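You operate a simulated robot arm through the tools that you are given. There is no shell and no other tool.

Carry out the task below with a simulated robot arm. There is one attempt and no reset: what you move stays moved.

Task
The black laptop's battery is flat: plug its charger in and start it.
Fine: the rose-banded cable goes into the laptop and into socket 3 of the strip; switch the strip on after both plugs are in; the grey laptop stays on and the other plugs stay.

The check looks at the end state, three seconds after you hand in, the way a careful person would. Anything else that was tipped, shoved, dropped, spilled or broken makes it a failure.

Robot
A 6-joint arm with a two-finger gripper, fixed in place. Base frame: the origin is at the foot of the arm, x ahead of it, y to its left, z up; the work surface is at about z = 750. Units: mm, degrees, N and s.
It reaches about 1298 mm from its shoulder. Its first joint turns from -149.0 to 149.0 degrees. Payload 1.57 kg.
The TCP is the grasp point between the finger pads, 21 mm short of the fingertips. In the tool frame z runs along the fingers and y along their closing line. The gripper opens to 70 mm. The gripper's body begins 50 mm behind the TCP.
Orientation is told as [roll, pitch, yaw] about the base's x, y, z axes, in that order, counted from this pose: with the fingers straight down and closing along the base's y, the tool's x points along the base's -x, its y along +y and its z along -z.

Tools
- The arm moves only by the tool servo_tool. Its argument "series" is one flat list of numbers, 6 for each row, row after row: the shift along the base's x, y, z in units of 400 mm (1.0 is 400 mm), then the turn, a rotation vector about the base's x, y, z in units of 60 degrees (1.0 is 60 degrees). In form: [x, y, z, wx, wy, wz, x, y, z, wx, wy, wz, ...]. A call has 1 to 20 rows; each row is the pose to reach, as a shift and turn from the pose commanded when the call began. "hand" is the finger opening in mm, from 0 to 70, set as the call begins (left out, the last holds). A call with a number of a shift or a turn outside -1 to 1 is refused whole. Each row takes 0.2 s and may step no farther than 50 mm and 8.6 degrees from the row before; otherwise, or with a gripper value out of range, the whole call is refused. A pose out of reach is approached as far as the arm can. The call stops where the force on the tool passes 50 N (or 10 N more than at its start, if that is more) or the arm is blocked; 0.2 s more then pass. Each finger halts on what it meets, pressing with about 28 N; the grip force reading is that of the motor and also rises with nothing between the fingers. The clock runs only during rows and for 0.2 s after the last one: add rows that repeat a pose to give the fingers time. It gives the time, the measured TCP pose, the force on the tool (base axes), the opening and the grip force at its end, in the units of the frame above (readings bear some noise), with the torque about the TCP (base axes, N m) and any sound that the robot's microphone picked up, and new pictures: "show" is both (left out), scene, wrist or none.
- Cameras (640 x 400 px; columns grow to the right, rows downward): "scene" is fixed at [220.5, -500.3, 1309.9]; the picture's right is [0.93, -0.38, 0.00], its down [-0.13, -0.31, -0.94] and it looks along [0.36, 0.87, -0.34] (base axes); focal length 309 px, centre (320, 200). "wrist" rides on the gripper at [79, 4, -81] in the tool frame; the picture's right is [-0.05, 1.00, 0.00], its down [-0.67, -0.04, -0.74] and it looks along [-0.74, -0.04, 0.67] (tool axes); focal length 256 px, centre (320, 200). There is no depth. A picture from a camera that has moved, and an enlarged one, comes with that camera's place and axes in the base frame and with its lens.
- slide_trunk(by): slides the trunk up (or, below 0, down) by that many mm; the arm rides with it, the base frame stays. It gives what a move gives, with no picture.
- zoom(camera, box): a new picture of the part [left, top, right, bottom] of that camera's present view, enlarged. No time passes.
- job_done(): hands the job in; it is judged then, once.

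Places have to be worked out from the pictures, the camera data and where the tool is seen. Open the gripper and draw the arm clear of the work before you hand the job in, unless the task says otherwise.

The tools are called after "Request:" as a command line: name --argument value ..., lists and objects as JSON in quotes. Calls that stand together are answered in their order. servo_tool: Moves the arm, as the interface text tells. Its arguments: {"type":"object","properties":{"series":{"type":"array","items":{"type":"number"}},"hand":{"type":"number"},"show":{"type":"string","enum":["both","scene","wrist","none"]}},"required":["series"]} The other tools are called the same way: slide_trunk (by) slides the trunk up or down; zoom (camera, box) takes an enlarged picture of a part of a camera's view; job_done () hands the job in.

At the start:

```text
clock: 0.0
eef_pos: [643.3, 440.2, 1042.9]
orientation: [0.0, 0.1, 0.0]
contact_force: [-0.3, 0.3, -0.2]
wrist_torque: [0.02, 0.0, -0.03]
width: 70.0
grasp_force: 0.0
trunk travel left (down, up): [-724.0, 246.0]
```

scene: 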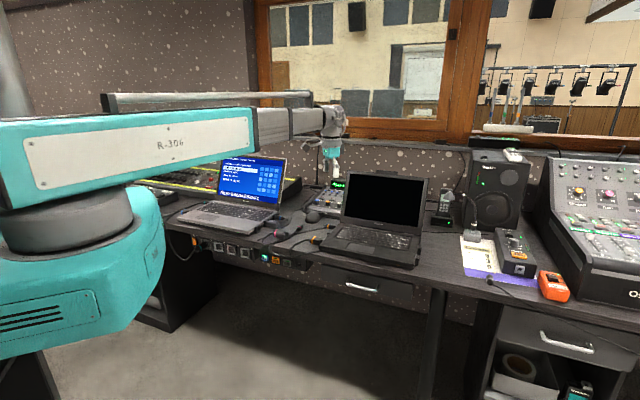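
wrist: 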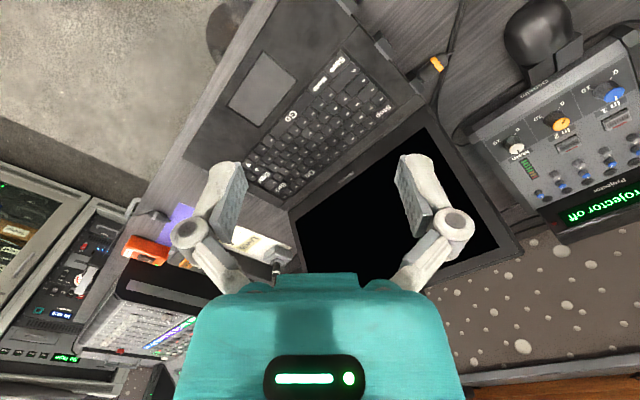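

I'll begin by enlarging parts of the scene view to find the laptops, the strip, and the cables.

Request:
zoom --camera "scene" --box '[160, 200, 320, 300]'

Request:
zoom --camera "scene" --box '[280, 160, 440, 260]'

Request:
zoom --camera "scene" --box '[430, 200, 590, 300]'

Request:
zoom --camera "wrist" --box '[320, 0, 640, 200]'

```text
4.00 times, centred on (240, 250) of scene
camera zoom: at [220.5, -500.3, 1309.9], right [0.93, -0.38, 0.0], down [-0.13, -0.31, -0.94], along [0.36, 0.87, -0.34], focal length 1236 px, centre (640, 0)
```

zoom: 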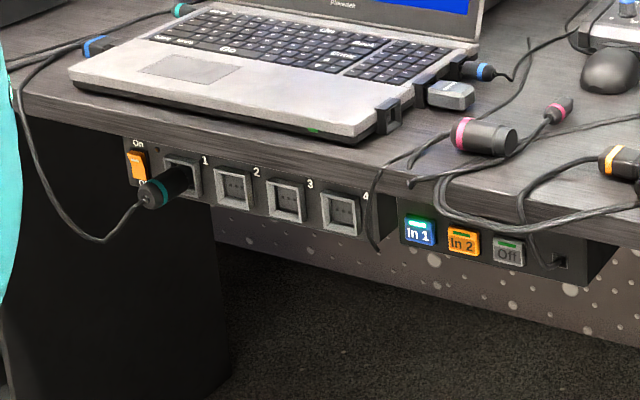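

```text
4.00 times, centred on (360, 210) of scene
camera zoom: at [220.5, -500.3, 1309.9], right [0.93, -0.38, 0.0], down [-0.13, -0.31, -0.94], along [0.36, 0.87, -0.34], focal length 1236 px, centre (160, 160)
```

zoom: 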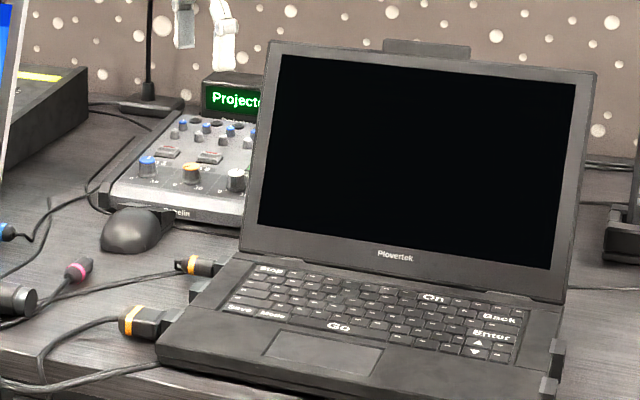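

```text
4.00 times, centred on (510, 250) of scene
camera zoom: at [220.5, -500.3, 1309.9], right [0.93, -0.38, 0.0], down [-0.13, -0.31, -0.94], along [0.36, 0.87, -0.34], focal length 1236 px, centre (-440, 0)
```

zoom: 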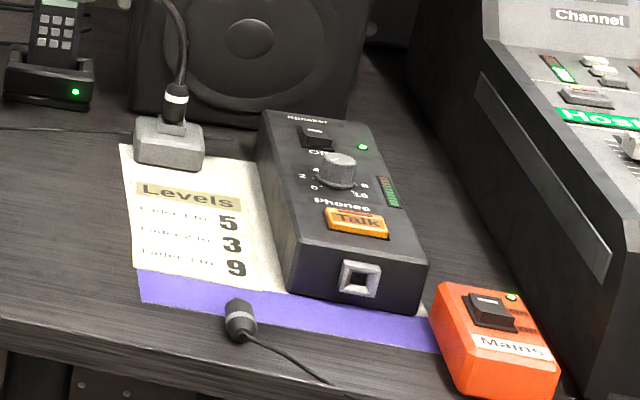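

```text
2.00 times, centred on (480, 100) of wrist
camera zoom: at [564.3, 442.3, 1123.0], right [0.05, 1.0, 0.0], down [0.67, -0.04, 0.74], along [0.74, -0.04, -0.67], focal length 512 px, centre (0, 400)
```

zoom: 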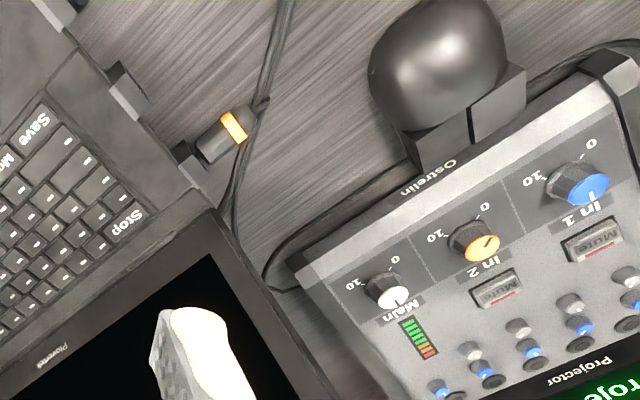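

The rose-banded cable has a fat mains plug at about (500, 578) and a small plug at about (596, 629), both on the desk. The strip sits under the desk's front edge, with socket 3 near (311, 648, 701). The desk is turned about 45° from the base, so I'll swing the wrist camera to look straight at it.

Request:
servo_tool --series '[-0.108, -0.014, -0.015, 0, 0, 0.107, -0.216, -0.029, -0.031, 0, 0, 0.214, -0.325, -0.043, -0.046, 0, 0, 0.321, -0.433, -0.057, -0.061, 0, 0, 0.429, -0.541, -0.071, -0.077, 0, 0, 0.536, -0.649, -0.086, -0.092, 0, 0, 0.643, -0.7575, -0.1, -0.1075, 0, 0, 0.75, -0.7575, -0.1, -0.1075, 0, 0, 0.75]' --hand 70

```text
clock: 1.8
eef_pos: [336.6, 398.8, 1042.6]
orientation: [-0.1, 0.0, 45.2]
contact_force: [0.5, -0.1, 0.5]
wrist_torque: [-0.03, -0.03, -0.03]
width: 70.0
grasp_force: 0.0
out of reach, approached as far as the arm can: row 1, 2, 3, 4, 5, 6, 7, 8
trunk travel left (down, up): [-724.0, 246.0]
camera wrist: at [277.6, 344.8, 1123.1], right [-0.67, 0.74, 0.0], down [0.5, 0.45, 0.74], along [0.55, 0.5, -0.67], focal length 256 px, centre (320, 200)
```

scene: 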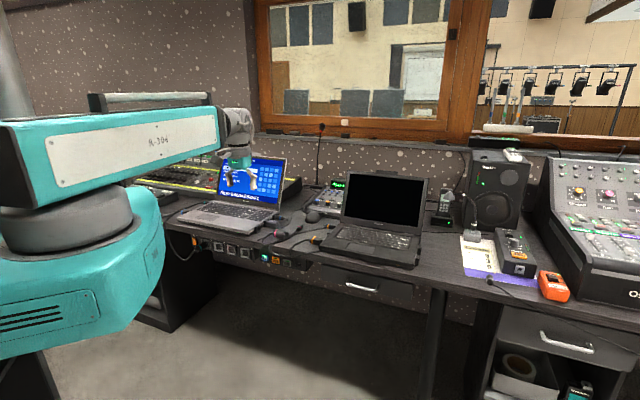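
wrist: 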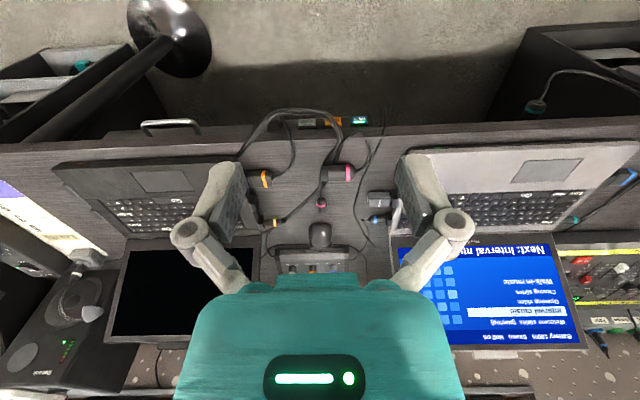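

The height stayed at 1042.6 although I commanded it lower, so vertical travel probably comes from the trunk. I'll zoom in on the cables and test a trunk slide.

Request:
zoom --camera "wrist" --box '[220, 90, 460, 240]'

Request:
zoom --camera "wrist" --box '[40, 130, 280, 280]'

Request:
zoom --camera "scene" --box '[250, 210, 350, 272]'

Request:
slide_trunk --by -60

```text
2.67 times, centred on (340, 165) of wrist
camera zoom: at [277.6, 344.8, 1123.1], right [-0.67, 0.74, 0.0], down [0.5, 0.45, 0.74], along [0.55, 0.5, -0.67], focal length 683 px, centre (267, 293)
```

zoom: 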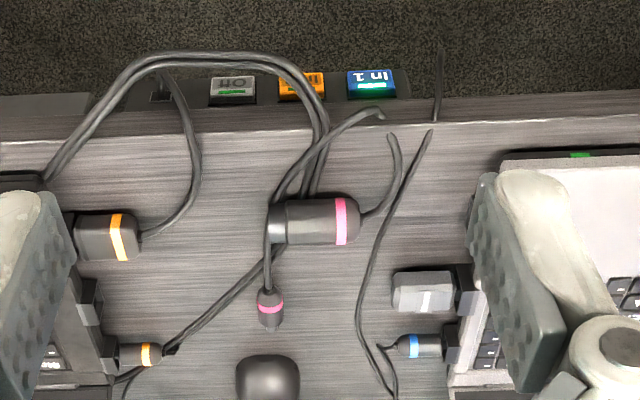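

```text
2.67 times, centred on (160, 205) of wrist
camera zoom: at [277.6, 344.8, 1123.1], right [-0.67, 0.74, 0.0], down [0.5, 0.45, 0.74], along [0.55, 0.5, -0.67], focal length 683 px, centre (747, 187)
```

zoom: 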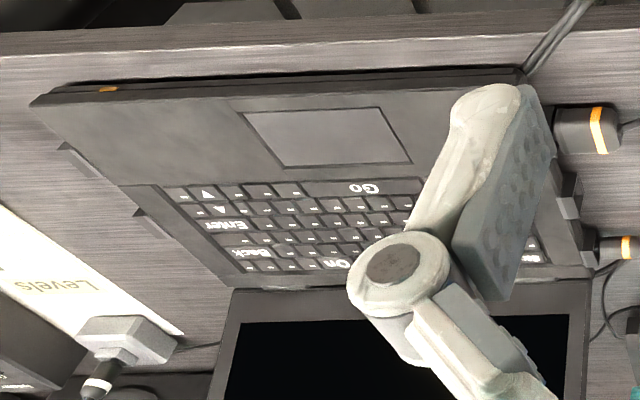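

```text
6.40 times, centred on (300, 241) of scene
camera zoom: at [220.5, -500.3, 1309.9], right [0.93, -0.38, 0.0], down [-0.13, -0.31, -0.94], along [0.36, 0.87, -0.34], focal length 1978 px, centre (448, -62)
```

zoom: 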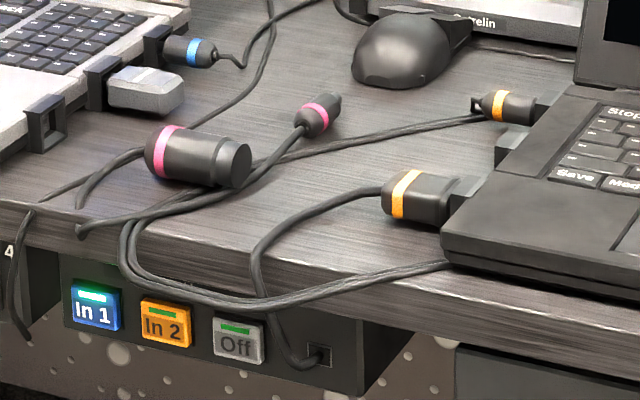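

```text
clock: 2.8
eef_pos: [335.8, 398.9, 982.5]
orientation: [0.0, 0.1, 45.0]
contact_force: [-0.4, -0.8, -0.3]
wrist_torque: [0.0, 0.01, 0.0]
width: 69.8
grasp_force: 0.1
trunk travel left (down, up): [-664.0, 306.0]
```

The trunk does control height. Next I'll swing right, in front of the desk, to look at the ports on the black laptop's right side.

Request:
servo_tool --series '[0.0895, -0.077, 0, 0, 0, 0.053, 0.179, -0.154, 0, 0, 0, 0.106, 0.2685, -0.231, 0, 0, 0, 0.159, 0.358, -0.308, 0, 0, 0, 0.212, 0.4475, -0.385, 0, 0, 0, 0.265, 0.537, -0.462, 0, 0, 0, 0.318, 0.6265, -0.539, 0, 0, 0, 0.371, 0.716, -0.616, 0, 0, 0, 0.424, 0.8055, -0.693, 0, 0, 0, 0.477, 0.895, -0.77, 0, 0, 0, 0.53, 0.985, -0.847, 0, 0, 0, 0.583, 0.985, -0.847, 0, 0, 0, 0.583]'

```text
clock: 5.4
eef_pos: [733.6, 61.8, 983.4]
orientation: [0.0, 0.0, 80.0]
contact_force: [-0.7, -0.4, 0.0]
wrist_torque: [0.02, 0.03, 0.0]
width: 69.8
grasp_force: 0.1
trunk travel left (down, up): [-664.0, 306.0]
camera wrist: at [715.2, -17.8, 1062.9], right [-0.97, 0.23, 0.0], down [0.15, 0.65, 0.74], along [0.17, 0.73, -0.67], focal length 256 px, centre (320, 200)
```

scene: 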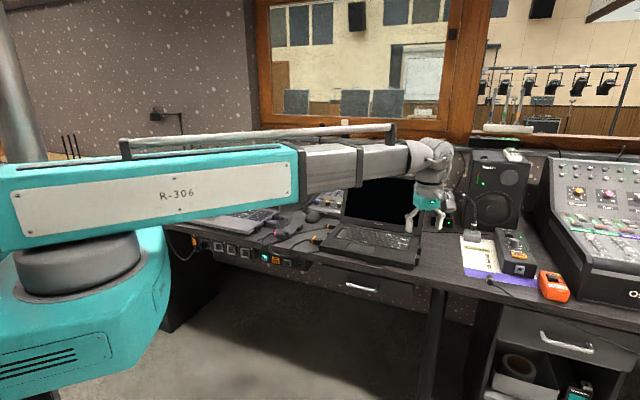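
wrist: 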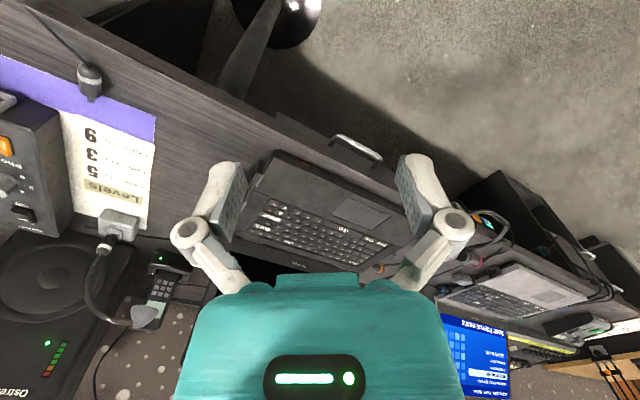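

The gripper partly hides the right side, so I'll zoom in on what can be seen there.

Request:
zoom --camera "wrist" --box '[180, 130, 340, 230]'

Request:
zoom --camera "scene" --box '[380, 215, 460, 265]'

```text
4.00 times, centred on (260, 180) of wrist
camera zoom: at [715.2, -17.8, 1062.9], right [-0.97, 0.23, 0.0], down [0.15, 0.65, 0.74], along [0.17, 0.73, -0.67], focal length 1024 px, centre (560, 280)
```

zoom: 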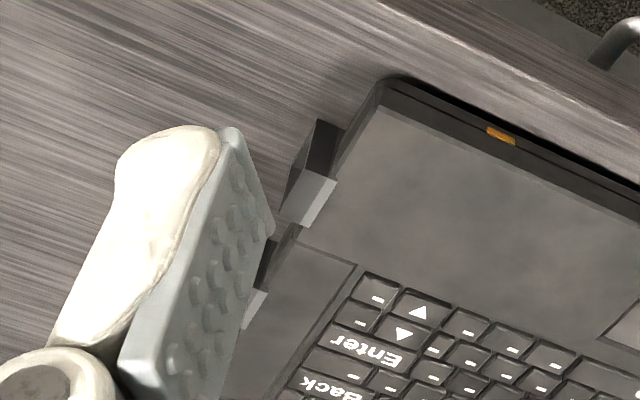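

```text
8.00 times, centred on (420, 240) of scene
camera zoom: at [220.5, -500.3, 1309.9], right [0.93, -0.38, 0.0], down [-0.13, -0.31, -0.94], along [0.36, 0.87, -0.34], focal length 2472 px, centre (-480, -120)
```

zoom: 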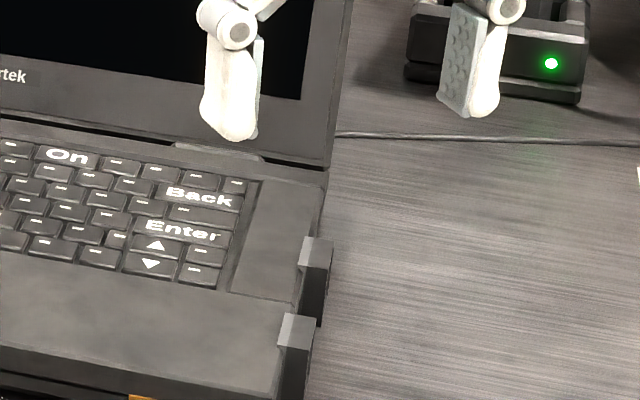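

Both right-side port boxes sit at about (885, 230) and (939, 287). I'll move the camera to the right of the laptop and lower it so I can see their faces.

Request:
servo_tool --series '[0.1, 0.027, 0, 0, 0, 0.067, 0.2, 0.055, 0, 0, 0, 0.133, 0.3, 0.082, 0, 0, 0, 0.2, 0.4, 0.11, 0, 0, 0, 0.267, 0.5, 0.137, 0, 0, 0, 0.333, 0.5, 0.137, 0, 0, 0, 0.333]' --show "none"

Request:
slide_trunk --by -90

Request:
zoom --camera "wrist" --box '[0, 0, 640, 400]'

```text
clock: 6.8
eef_pos: [931.2, 116.0, 983.3]
orientation: [-0.1, -0.1, 100.0]
contact_force: [-0.4, 0.2, -0.8]
wrist_torque: [-0.01, -0.01, 0.0]
width: 69.8
grasp_force: 0.1
trunk travel left (down, up): [-664.0, 306.0]
```

```text
clock: 8.1
eef_pos: [930.6, 114.7, 893.3]
orientation: [0.0, 0.0, 100.0]
contact_force: [-0.3, 0.0, -0.7]
wrist_torque: [0.02, 0.06, 0.03]
width: 70.0
grasp_force: 0.2
trunk travel left (down, up): [-574.0, 396.0]
```

```text
1.00 times, centred on (320, 200) of wrist (not enlarged: the box is as wide or as high as the picture)
camera zoom: at [941.3, 34.9, 973.0], right [-0.99, -0.12, 0.0], down [-0.08, 0.66, 0.74], along [-0.09, 0.74, -0.67], focal length 256 px, centre (320, 200)
```

zoom: 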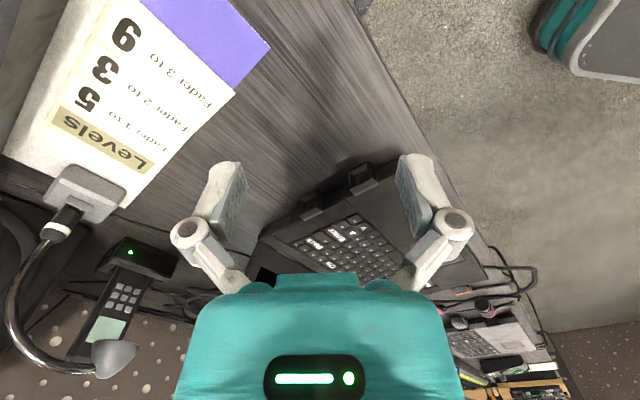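

Request:
zoom --camera "wrist" --box '[280, 150, 400, 225]'

```text
5.33 times, centred on (340, 188) of wrist
camera zoom: at [941.3, 34.9, 973.0], right [-0.99, -0.12, 0.0], down [-0.08, 0.66, 0.74], along [-0.09, 0.74, -0.67], focal length 1365 px, centre (213, 267)
```

zoom: 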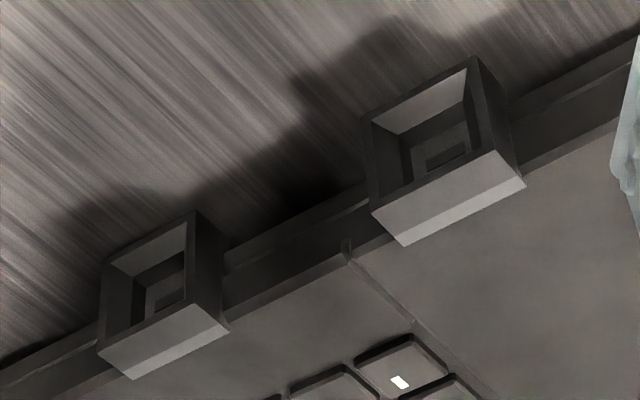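

The right-side ports are empty rectangular sockets with a tongue inside. I still need to see the middle port on the left side, so I'll come around in front of the desk to view it.

Request:
servo_tool --series '[-0.0909, 0.0422, 0, 0, 0, -0.125, -0.1818, 0.0844, 0, 0, 0, -0.25, -0.2727, 0.1266, 0, 0, 0, -0.375, -0.3636, 0.1688, 0, 0, 0, -0.5, -0.4545, 0.211, 0, 0, 0, -0.625, -0.5454, 0.2532, 0, 0, 0, -0.75, -0.6363, 0.2954, 0, 0, 0, -0.875, -0.7272, 0.3376, 0, 0, 0, -1.0]' --show "none"

Request:
servo_tool --series '[-0.0216, 0.09375, 0, 0, 0, -0.125, -0.0432, 0.1875, 0, 0, 0, -0.25, -0.0648, 0.28125, 0, 0, 0, -0.375, -0.0864, 0.375, 0, 0, 0, -0.5, -0.108, 0.46875, 0, 0, 0, -0.625, -0.1296, 0.5625, 0, 0, 0, -0.75, -0.1512, 0.65625, 0, 0, 0, -0.875, -0.1728, 0.75, 0, 0, 0, -1.0, -0.1728, 0.75, 0, 0, 0, -1.0]'

Request:
zoom --camera "wrist" --box '[240, 100, 400, 200]'

```text
clock: 9.8
eef_pos: [640.3, 251.9, 892.9]
orientation: [0.0, 0.0, 39.8]
contact_force: [0.2, -1.2, 0.0]
wrist_torque: [-0.03, 0.02, -0.02]
width: 70.1
grasp_force: 0.0
trunk travel left (down, up): [-574.0, 396.0]
```

```text
clock: 11.8
eef_pos: [571.1, 551.1, 893.5]
orientation: [0.0, 0.1, -20.2]
contact_force: [-0.4, 0.3, -0.8]
wrist_torque: [-0.02, -0.04, 0.05]
width: 70.1
grasp_force: 0.2
trunk travel left (down, up): [-574.0, 396.0]
camera wrist: at [499.3, 581.2, 972.9], right [0.39, 0.92, 0.0], down [0.61, -0.26, 0.74], along [0.68, -0.29, -0.67], focal length 256 px, centre (320, 200)
```

scene: 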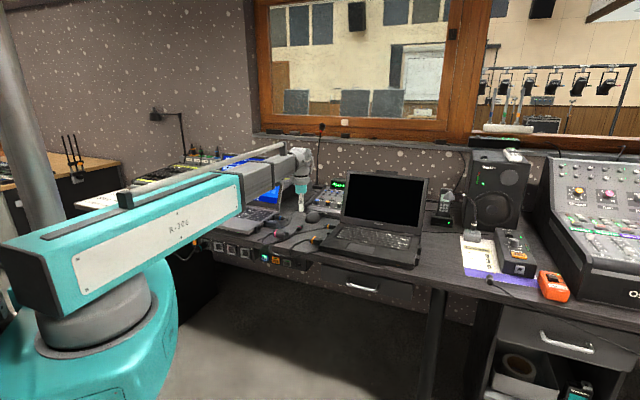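
wrist: 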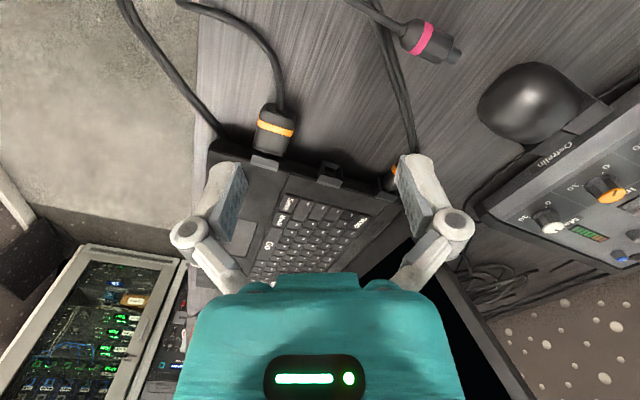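

```text
4.00 times, centred on (320, 150) of wrist
camera zoom: at [499.3, 581.2, 972.9], right [0.39, 0.92, 0.0], down [0.61, -0.26, 0.74], along [0.68, -0.29, -0.67], focal length 1024 px, centre (320, 400)
```

zoom: 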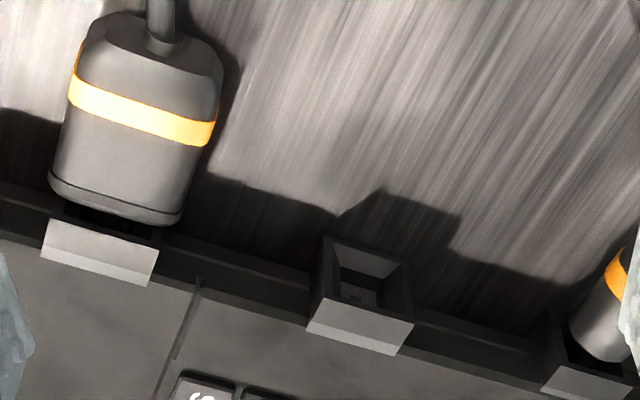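

I'll enlarge the middle left port and the small rose plug to compare their shapes.

Request:
zoom --camera "wrist" --box '[308, 150, 356, 180]'

Request:
zoom --camera "wrist" --box '[360, 0, 488, 80]'

Request:
slide_trunk --by -20

```text
13.33 times, centred on (332, 165) of wrist
camera zoom: at [499.3, 581.2, 972.9], right [0.39, 0.92, 0.0], down [0.61, -0.26, 0.74], along [0.68, -0.29, -0.67], focal length 3413 px, centre (160, 667)
```

zoom: 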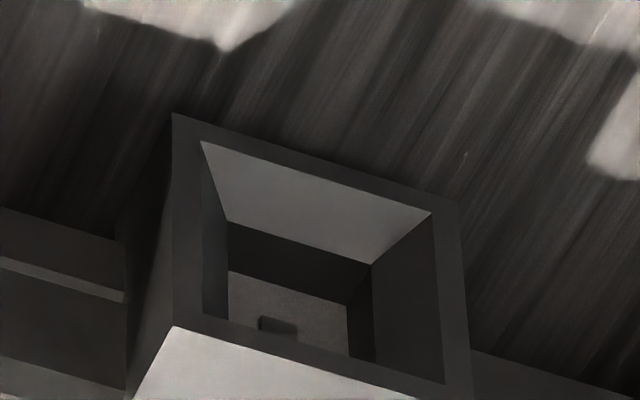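

```text
5.00 times, centred on (424, 40) of wrist
camera zoom: at [499.3, 581.2, 972.9], right [0.39, 0.92, 0.0], down [0.61, -0.26, 0.74], along [0.68, -0.29, -0.67], focal length 1280 px, centre (-200, 1000)
```

zoom: 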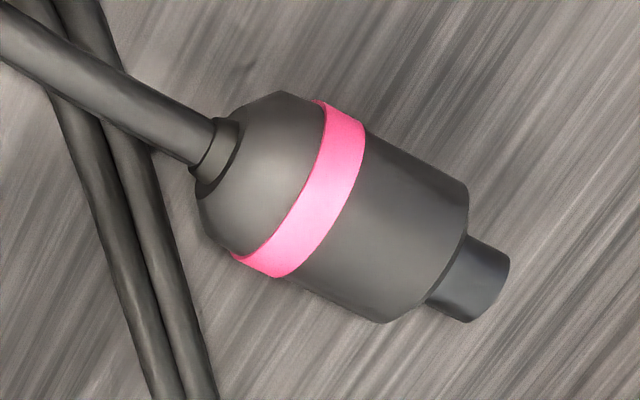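

```text
clock: 12.5
eef_pos: [571.7, 551.0, 872.6]
orientation: [0.0, 0.0, -20.1]
contact_force: [0.2, 0.0, -0.3]
wrist_torque: [0.05, 0.02, 0.01]
width: 69.9
grasp_force: 0.1
trunk travel left (down, up): [-554.0, 416.0]
```

The left middle port has a small square pin, unlike the right-side ones, so it's the likely power jack. I'll face it squarely (yaw -45) and tilt the camera up to confirm.

Request:
servo_tool --series '[0.011, 0.032, 0, 0, 0, -0.104, 0.022, 0.064, 0, 0, 0, -0.208, 0.034, 0.096, 0, 0, 0, -0.312, 0.045, 0.128, 0, 0, 0, -0.415]' --show "none"

Request:
servo_tool --series '[0, 0, 0, -0.07, -0.07, 0, 0, 0, 0, -0.14, -0.14, 0, 0, 0, 0, -0.212, -0.212, 0, 0, 0, 0, -0.212, -0.212, 0]'

```text
clock: 13.5
eef_pos: [589.9, 601.8, 872.7]
orientation: [0.0, 0.0, -45.0]
contact_force: [-0.1, 0.0, 0.1]
wrist_torque: [0.0, -0.02, 0.0]
width: 69.7
grasp_force: 0.0
trunk travel left (down, up): [-554.0, 416.0]
```

```text
clock: 14.5
eef_pos: [588.2, 602.5, 882.6]
orientation: [0.0, -18.1, -44.9]
contact_force: [0.2, 0.3, 0.1]
wrist_torque: [-0.02, -0.04, 0.0]
width: 69.7
grasp_force: 0.1
out of reach, approached as far as the arm can: row 2, 3, 4
trunk travel left (down, up): [-554.0, 416.0]
camera wrist: at [521.9, 674.3, 933.5], right [0.74, 0.67, 0.02], down [0.26, -0.31, 0.91], along [0.62, -0.67, -0.4], focal length 256 px, centre (320, 200)
```

scene: 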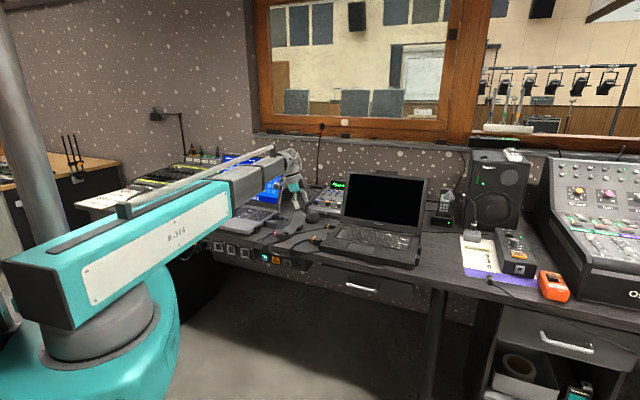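
wrist: 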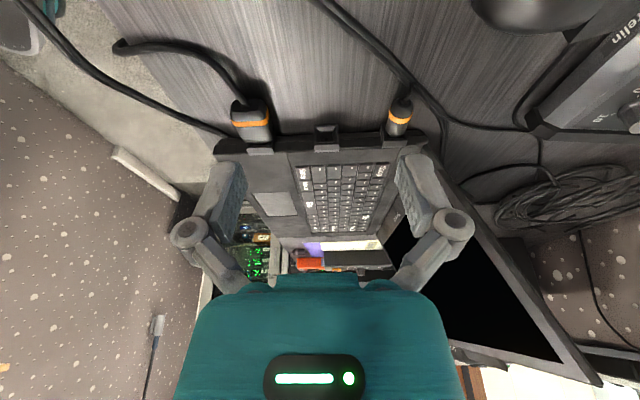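

Tilting works, though the height shifts by about 10 mm when I do it. I'll enlarge the port now that it's almost face-on.

Request:
zoom --camera "wrist" --box '[302, 117, 350, 147]'

Request:
zoom --camera "wrist" --box '[220, 70, 420, 195]'

```text
13.33 times, centred on (326, 132) of wrist
camera zoom: at [521.9, 674.3, 933.5], right [0.74, 0.67, 0.02], down [0.26, -0.31, 0.91], along [0.62, -0.67, -0.4], focal length 3413 px, centre (240, 1107)
```

zoom: 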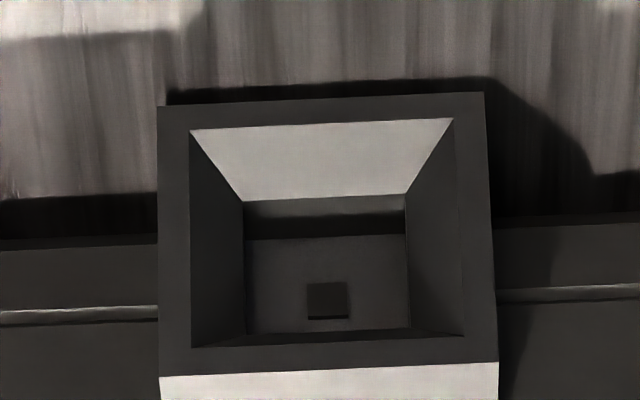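

```text
3.20 times, centred on (320, 132) of wrist
camera zoom: at [521.9, 674.3, 933.5], right [0.74, 0.67, 0.02], down [0.26, -0.31, 0.91], along [0.62, -0.67, -0.4], focal length 819 px, centre (320, 416)
```

zoom: 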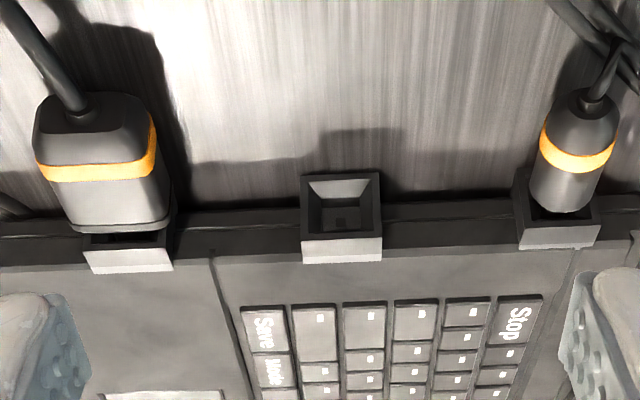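

The left middle port has a square recess with a small central contact, which suits the rose plug's narrow nose of about 11 mm. Next I'll inspect the strip face and the mains plug by untilting and moving in front of the strip at yaw 45.

Request:
servo_tool --series '[-0.1, -0.02, 0, 0.07, 0.07, 0, -0.2, -0.04, 0, 0.14, 0.14, 0, -0.325, -0.0625, 0, 0.212, 0.212, 0, -0.325, -0.0625, 0, 0.212, 0.212, 0]' --show "none"

Request:
servo_tool --series '[-0.0625, -0.011, 0, 0, 0, 0.125, -0.125, -0.022, 0, 0, 0, 0.25, -0.1875, -0.033, 0, 0, 0, 0.375, -0.25, -0.044, 0, 0, 0, 0.5, -0.3125, -0.055, 0, 0, 0, 0.625, -0.375, -0.066, 0, 0, 0, 0.75, -0.4375, -0.077, 0, 0, 0, 0.875, -0.5, -0.0875, 0, 0, 0, 1.0]' --show "none"

Request:
servo_tool --series '[-0.04, -0.009, 0, 0, 0, 0.125, -0.08, -0.018, 0, 0, 0, 0.25, -0.12, -0.027, 0, 0, 0, 0.375, -0.165, -0.035, 0, 0, 0, 0.5, -0.165, -0.035, 0, 0, 0, 0.5]'

```text
refused: row 3 steps farther than a row can; nothing moved
```

```text
clock: 16.3
eef_pos: [389.4, 566.5, 881.7]
orientation: [-0.1, -18.0, 15.1]
contact_force: [0.2, 0.8, -0.6]
wrist_torque: [0.0, 0.02, -0.01]
width: 70.0
grasp_force: 0.0
trunk travel left (down, up): [-554.0, 416.0]
```

```text
clock: 17.5
eef_pos: [323.5, 554.4, 882.1]
orientation: [0.0, -18.0, 45.3]
contact_force: [0.2, -0.1, -1.1]
wrist_torque: [0.01, 0.04, 0.0]
width: 69.8
grasp_force: 0.0
trunk travel left (down, up): [-554.0, 416.0]
camera wrist: at [250.3, 483.5, 933.7], right [-0.67, 0.74, 0.02], down [0.31, 0.26, 0.91], along [0.67, 0.62, -0.4], focal length 256 px, centre (320, 200)
```

scene: 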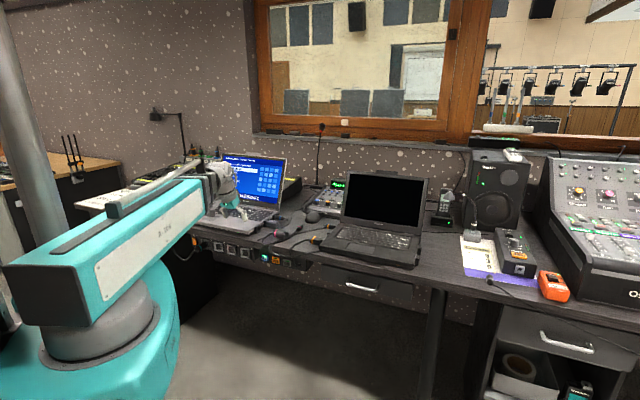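
wrist: 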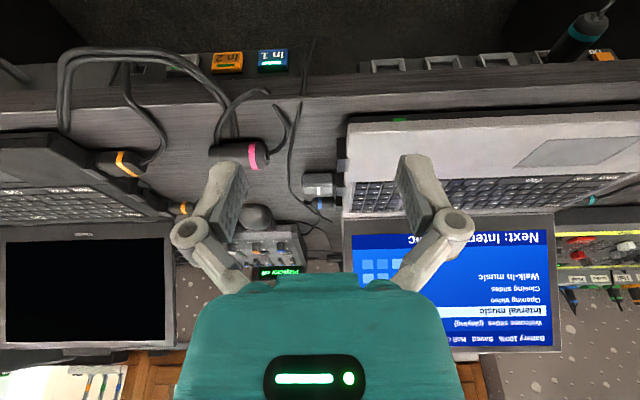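

The first call was refused and nothing moved, but the other two ran safely. The strip now shows at the top of the wrist view, so I'll back off from the desk and drop lower to see it head-on.

Request:
servo_tool --series '[-0.07, -0.07, 0, 0, 0, 0, -0.14, -0.14, 0, 0, 0, 0, -0.21, -0.21, 0, 0, 0, 0, -0.275, -0.275, 0, 0, 0, 0, -0.275, -0.275, 0, 0, 0, 0]' --show "none"

Request:
slide_trunk --by -100

Request:
zoom --camera "wrist" --box '[0, 0, 640, 400]'

Request:
zoom --camera "wrist" --box '[240, 20, 560, 220]'

```text
clock: 18.7
eef_pos: [231.4, 506.9, 883.2]
orientation: [-0.1, -17.9, 45.0]
contact_force: [-0.1, 0.0, 0.3]
wrist_torque: [0.01, -0.03, -0.01]
width: 70.0
grasp_force: 0.1
out of reach, approached as far as the arm can: row 3, 4, 5
trunk travel left (down, up): [-554.0, 416.0]
```

```text
clock: 20.1
eef_pos: [232.2, 506.7, 782.8]
orientation: [-0.1, -17.9, 45.1]
contact_force: [0.2, -0.7, -0.6]
wrist_torque: [0.01, 0.0, 0.0]
width: 70.0
grasp_force: 0.2
trunk travel left (down, up): [-454.0, 516.0]
```

```text
1.00 times, centred on (320, 200) of wrist (not enlarged: the box is as wide or as high as the picture)
camera zoom: at [159.2, 437.7, 833.7], right [-0.67, 0.74, 0.02], down [0.31, 0.26, 0.91], along [0.67, 0.62, -0.41], focal length 256 px, centre (320, 200)
```

zoom: 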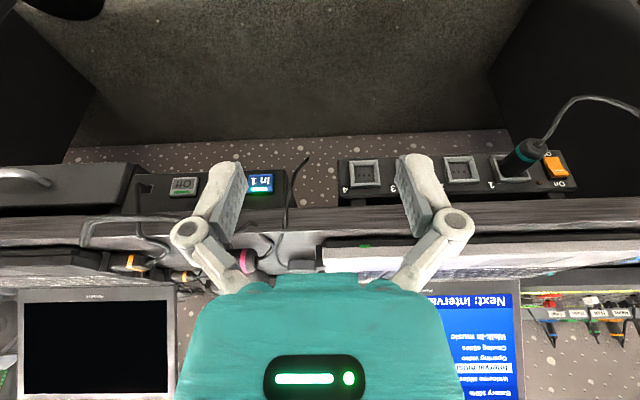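

```text
2.00 times, centred on (400, 120) of wrist
camera zoom: at [159.2, 437.7, 833.7], right [-0.67, 0.74, 0.02], down [0.31, 0.26, 0.91], along [0.67, 0.62, -0.41], focal length 512 px, centre (160, 360)
```

zoom: 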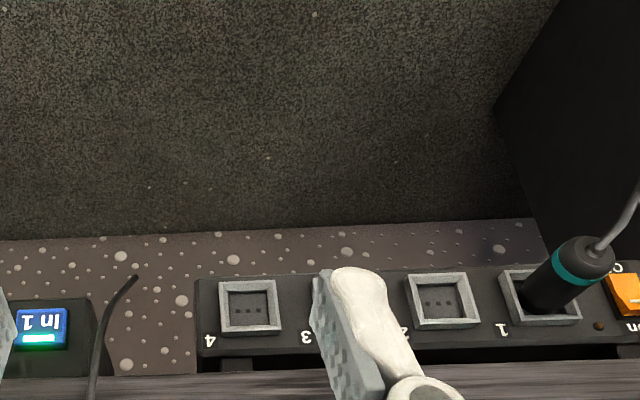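

Triangulating the scene and wrist views puts the strip under the desk, roughly 90 mm behind the front edge at z≈620. That's lower and deeper than I first thought. Its LED is dark, so it's off. I'll move in front of socket 3 and drop lower to measure it.

Request:
servo_tool --series '[-0.063, 0.063, 0, 0, 0, 0, -0.126, 0.126, 0, 0, 0, 0, -0.19, 0.19, 0, 0, 0, 0, -0.2525, 0.2525, 0, 0, 0, 0, -0.2525, 0.2525, 0, 0, 0, 0]' --show "none"

Request:
slide_trunk --by -90

Request:
zoom --camera "wrist" --box '[0, 0, 640, 400]'

Request:
zoom --camera "wrist" --box '[200, 80, 440, 230]'

Request:
zoom --camera "scene" --box '[140, 150, 300, 250]'

```text
clock: 21.2
eef_pos: [130.7, 609.3, 781.7]
orientation: [-0.2, -17.9, 44.9]
contact_force: [0.9, -0.3, 0.8]
wrist_torque: [-0.02, 0.0, 0.0]
width: 70.3
grasp_force: 0.1
trunk travel left (down, up): [-454.0, 516.0]
```

```text
clock: 22.5
eef_pos: [130.2, 609.0, 691.4]
orientation: [-0.1, -17.9, 45.1]
contact_force: [0.1, -0.1, -0.3]
wrist_torque: [0.01, -0.02, -0.02]
width: 69.6
grasp_force: 0.0
trunk travel left (down, up): [-364.0, 606.0]
```

```text
1.00 times, centred on (320, 200) of wrist (not enlarged: the box is as wide or as high as the picture)
camera zoom: at [56.8, 539.4, 743.7], right [-0.67, 0.74, 0.02], down [0.31, 0.26, 0.91], along [0.67, 0.62, -0.41], focal length 256 px, centre (320, 200)
```

zoom: 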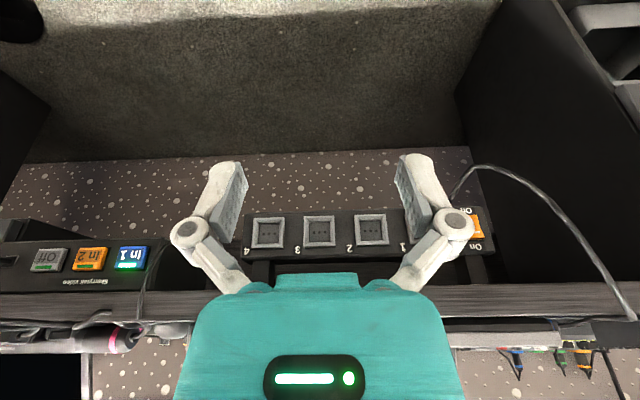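

```text
2.67 times, centred on (320, 155) of wrist
camera zoom: at [56.8, 539.4, 743.7], right [-0.67, 0.74, 0.02], down [0.31, 0.26, 0.91], along [0.67, 0.62, -0.41], focal length 683 px, centre (320, 320)
```

zoom: 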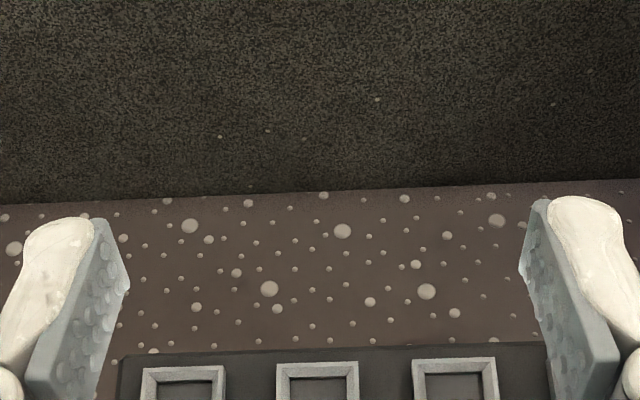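

```text
4.00 times, centred on (220, 200) of scene
camera zoom: at [220.5, -500.3, 1309.9], right [0.93, -0.38, 0.0], down [-0.13, -0.31, -0.94], along [0.36, 0.87, -0.34], focal length 1236 px, centre (720, 200)
```

zoom: 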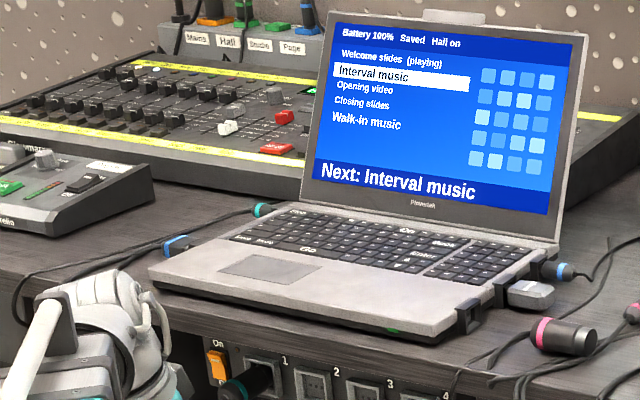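

Triangulation puts socket 3 at about (322, 782, 631), with the desk yaw near 42.5°. The desk front spans z≈716–750 and the strip face is about 67 mm behind it. So I need the mains plug held by a tilted hand of about 30°, reaching under the edge. First I'll rise for a better top view of how the cables lie.

Request:
slide_trunk --by 220

Request:
servo_tool --series '[0.09, -0.075, 0, 0.04, 0.04, -0.01, 0.18, -0.15, 0, 0.08, 0.08, -0.02, 0.27, -0.225, 0, 0.12, 0.12, -0.03, 0.36, -0.3, 0, 0.16, 0.16, -0.035, 0.45, -0.375, 0, 0.212, 0.212, -0.042, 0.54, -0.43, 0, 0.212, 0.212, -0.042, 0.54, -0.43, 0, 0.212, 0.212, -0.042]'

Request:
zoom --camera "wrist" --box '[220, 40, 420, 165]'

```text
clock: 24.8
eef_pos: [131.1, 608.9, 911.6]
orientation: [-0.1, -17.9, 45.1]
contact_force: [0.9, -0.3, -0.6]
wrist_torque: [0.02, 0.01, -0.05]
width: 69.9
grasp_force: 0.1
trunk travel left (down, up): [-584.0, 386.0]
```

```text
clock: 26.4
eef_pos: [362.9, 456.3, 920.4]
orientation: [18.8, -16.6, 37.0]
contact_force: [0.0, -0.1, -0.4]
wrist_torque: [-0.02, -0.01, -0.03]
width: 70.0
grasp_force: 0.1
out of reach, approached as far as the arm can: row 3, 4, 5, 6, 7
trunk travel left (down, up): [-584.0, 386.0]
camera wrist: at [297.9, 378.0, 971.4], right [-0.6, 0.73, 0.32], down [0.52, 0.05, 0.85], along [0.61, 0.68, -0.41], focal length 256 px, centre (320, 200)
```

scene: 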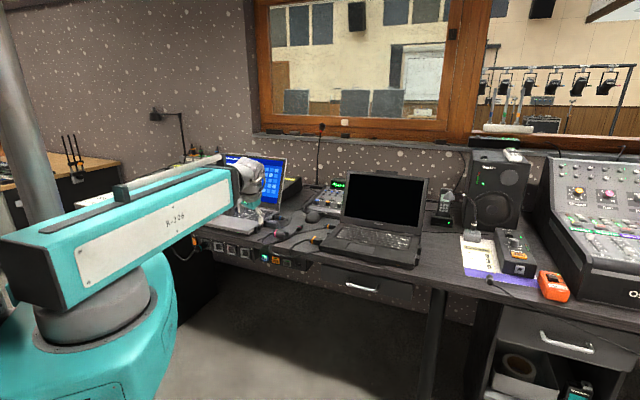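
wrist: 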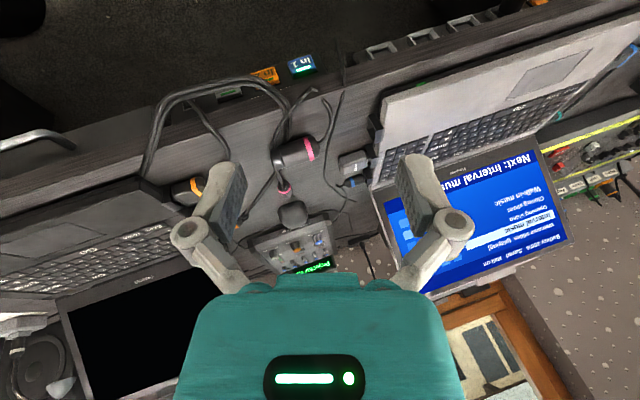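

```text
3.20 times, centred on (320, 102) of wrist
camera zoom: at [297.9, 378.0, 971.4], right [-0.6, 0.73, 0.32], down [0.52, 0.05, 0.85], along [0.61, 0.68, -0.41], focal length 819 px, centre (320, 512)
```

zoom: 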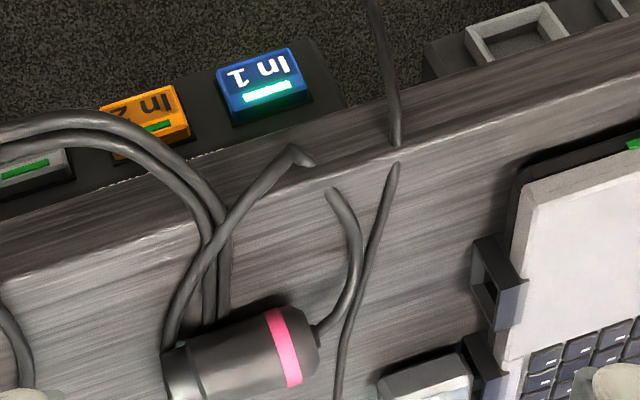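

I used the wrong tilt axis for this yaw, so the hand rolled; I'll undo that next. Before that, I'll zoom in on the hand to judge its thickness for the reach under the desk.

Request:
zoom --camera "scene" --box '[220, 145, 300, 195]'

Request:
servo_tool --series '[0.03, 0.03, 0, -0.07, -0.07, 0.014, 0.06, 0.06, 0, -0.14, -0.14, 0.028, 0.09, 0.09, 0, -0.212, -0.212, 0.042, 0.09, 0.09, 0, -0.212, -0.212, 0.042]' --show "scene"

Request:
zoom --camera "scene" --box '[210, 145, 290, 195]'

```text
8.00 times, centred on (260, 170) of scene
camera zoom: at [220.5, -500.3, 1309.9], right [0.93, -0.38, 0.0], down [-0.13, -0.31, -0.94], along [0.36, 0.87, -0.34], focal length 2472 px, centre (800, 440)
```

zoom: 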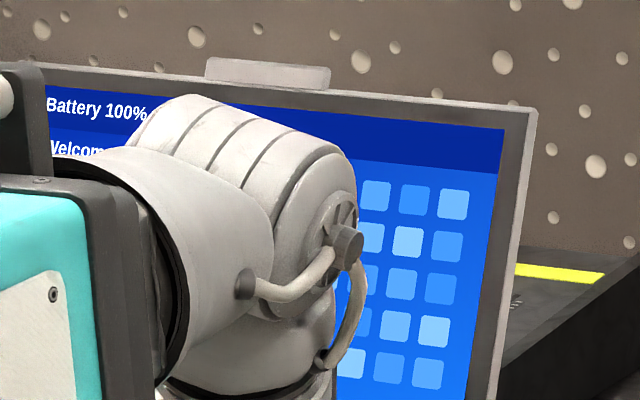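

```text
clock: 27.4
eef_pos: [398.6, 493.4, 912.3]
orientation: [-0.1, -18.0, 45.1]
contact_force: [-0.1, -0.4, 0.3]
wrist_torque: [-0.06, -0.01, 0.01]
width: 69.9
grasp_force: 0.0
out of reach, approached as far as the arm can: row 1, 2, 3, 4
trunk travel left (down, up): [-584.0, 386.0]
```

scene: 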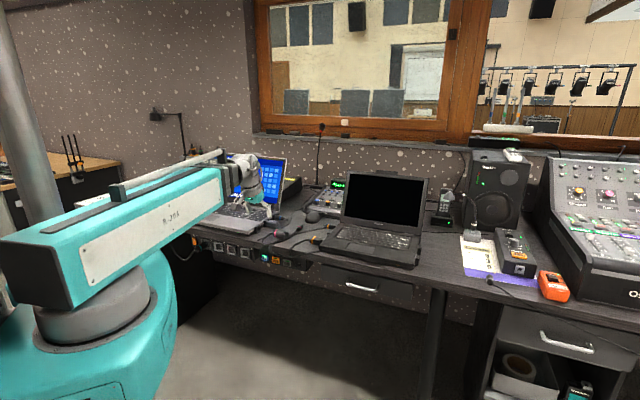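

```text
8.00 times, centred on (250, 170) of scene
camera zoom: at [220.5, -500.3, 1309.9], right [0.93, -0.38, 0.0], down [-0.13, -0.31, -0.94], along [0.36, 0.87, -0.34], focal length 2472 px, centre (880, 440)
```

zoom: 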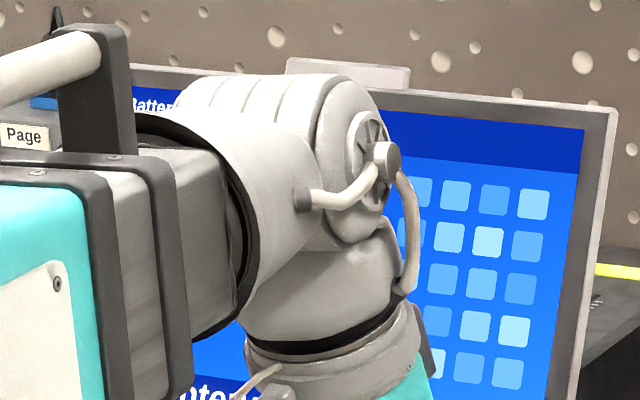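

Request:
zoom --camera "scene" --box '[205, 170, 301, 230]'

```text
6.67 times, centred on (253, 200) of scene
camera zoom: at [220.5, -500.3, 1309.9], right [0.93, -0.38, 0.0], down [-0.13, -0.31, -0.94], along [0.36, 0.87, -0.34], focal length 2060 px, centre (767, 200)
```

zoom: 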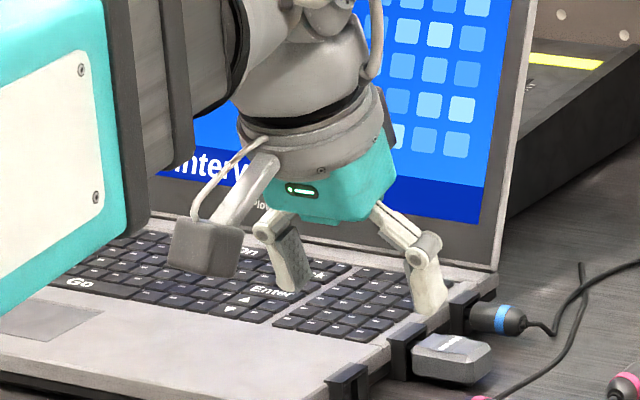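

The wrist flange is roughly 80 mm across and sits 70–80 mm behind the TCP, so reaching under the desk needs a tilt of about 55–60°. I'll test whether the wrist can do that here in free space.

Request:
servo_tool --series '[0, 0, 0, 0.083, -0.083, 0, 0, 0, 0, 0.165, -0.165, 0, 0, 0, 0, 0.248, -0.248, 0, 0, 0, 0, 0.33, -0.33, 0, 0, 0, 0, 0.413, -0.413, 0, 0, 0, 0, 0.495, -0.495, 0, 0, 0, 0, 0.495, -0.495, 0]'

```text
clock: 29.0
eef_pos: [420.0, 530.1, 995.6]
orientation: [-0.1, -59.9, 45.1]
contact_force: [-0.3, -0.2, 0.1]
wrist_torque: [0.0, 0.01, -0.04]
width: 69.9
grasp_force: 0.0
out of reach, approached as far as the arm can: row 1, 2, 3, 4, 5, 6, 7
trunk travel left (down, up): [-584.0, 386.0]
camera wrist: at [339.2, 453.2, 966.7], right [-0.69, 0.73, 0.04], down [-0.2, -0.24, 0.95], along [0.7, 0.64, 0.31], focal length 256 px, centre (320, 200)
```

scene: 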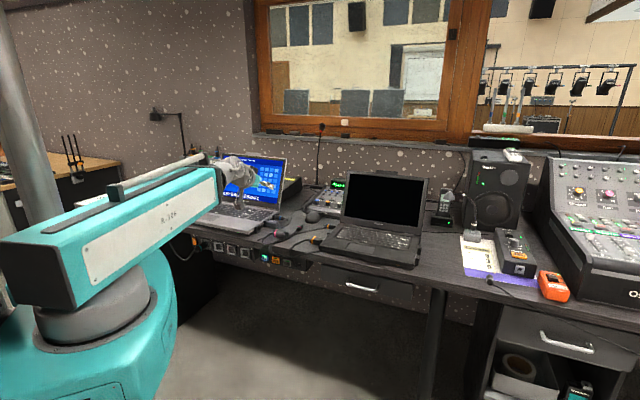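
wrist: 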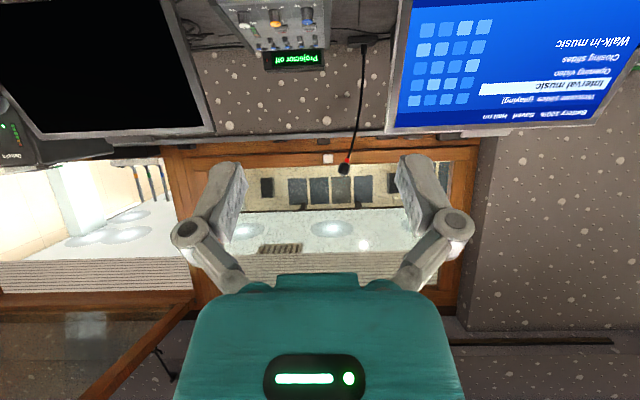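

A 60° tilt is reachable, and the TCP height follows z ≈ 319 + trunk + 185·(1−cos tilt). The plan is to pick the mains plug up straight down, lay it at the desk edge pointing at the strip, then regrasp it with the tilted hand. I'll untilt and turn to yaw -48 above it.

Request:
servo_tool --series '[0, 0, 0, -0.088, 0.088, 0, 0, 0, 0, -0.177, 0.177, 0, 0, 0, 0, -0.265, 0.265, 0, 0, 0, 0, -0.354, 0.354, 0, 0, 0, 0, -0.442, 0.442, 0, 0, 0, 0, -0.53, 0.53, 0, 0, 0, 0, -0.619, 0.619, 0, 0, 0, 0, -0.7065, 0.7065, 0, 0, 0, 0, -0.7065, 0.7065, 0]' --show "none"

Request:
servo_tool --series '[0.0125, 0.009, 0, 0, 0, -0.125, 0.025, 0.018, 0, 0, 0, -0.25, 0.0375, 0.027, 0, 0, 0, -0.375, 0.05, 0.036, 0, 0, 0, -0.5, 0.0625, 0.045, 0, 0, 0, -0.625, 0.075, 0.054, 0, 0, 0, -0.75, 0.0875, 0.063, 0, 0, 0, -0.875, 0.1, 0.072, 0, 0, 0, -1.0]' --show "none"

Request:
servo_tool --series '[0.015, 0.012, 0, 0, 0, -0.11, 0.03, 0.025, 0, 0, 0, -0.22, 0.045, 0.04, 0, 0, 0, -0.33, 0.06, 0.05, 0, 0, 0, -0.44, 0.075, 0.065, 0, 0, 0, -0.55, 0.075, 0.065, 0, 0, 0, -0.55]'

Request:
zoom --camera "wrist" --box '[220, 80, 420, 205]'

```text
clock: 31.0
eef_pos: [423.2, 527.5, 902.3]
orientation: [0.0, 0.1, 45.2]
contact_force: [0.5, -0.1, -0.1]
wrist_torque: [0.01, -0.01, 0.01]
width: 69.8
grasp_force: 0.0
out of reach, approached as far as the arm can: row 1, 2, 3, 4, 5, 6, 7, 8, 9
trunk travel left (down, up): [-584.0, 386.0]
```

```text
clock: 32.8
eef_pos: [466.1, 555.8, 902.2]
orientation: [-0.1, 0.2, -15.1]
contact_force: [-0.2, -0.1, -1.0]
wrist_torque: [0.04, -0.02, -0.01]
width: 69.9
grasp_force: 0.1
out of reach, approached as far as the arm can: row 8
trunk travel left (down, up): [-584.0, 386.0]
```

```text
clock: 34.2
eef_pos: [495.3, 582.3, 902.9]
orientation: [0.0, 0.2, -47.9]
contact_force: [0.9, 0.0, -0.8]
wrist_torque: [-0.03, 0.0, 0.02]
width: 70.1
grasp_force: 0.1
trunk travel left (down, up): [-584.0, 386.0]
camera wrist: at [446.2, 642.2, 983.0], right [0.78, 0.63, 0.0], down [0.42, -0.52, 0.74], along [0.47, -0.58, -0.67], focal length 256 px, centre (320, 200)
```

scene: 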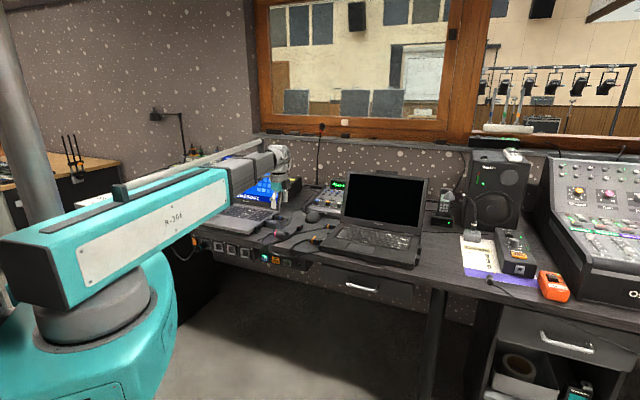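
wrist: 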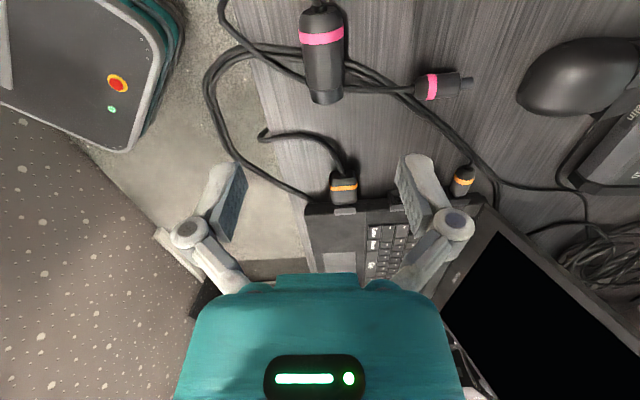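

```text
3.20 times, centred on (320, 142) of wrist
camera zoom: at [446.2, 642.2, 983.0], right [0.78, 0.63, 0.0], down [0.42, -0.52, 0.74], along [0.47, -0.58, -0.67], focal length 819 px, centre (320, 384)
```

zoom: 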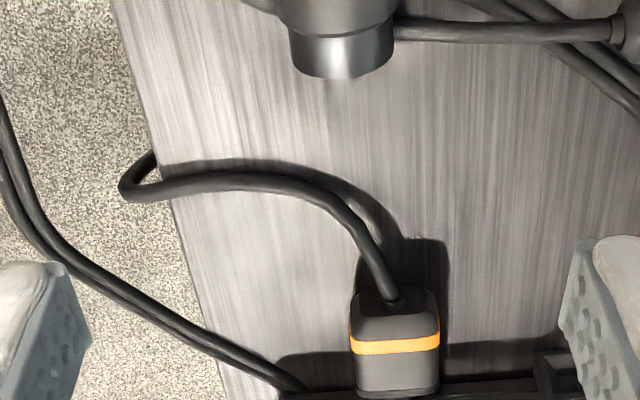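

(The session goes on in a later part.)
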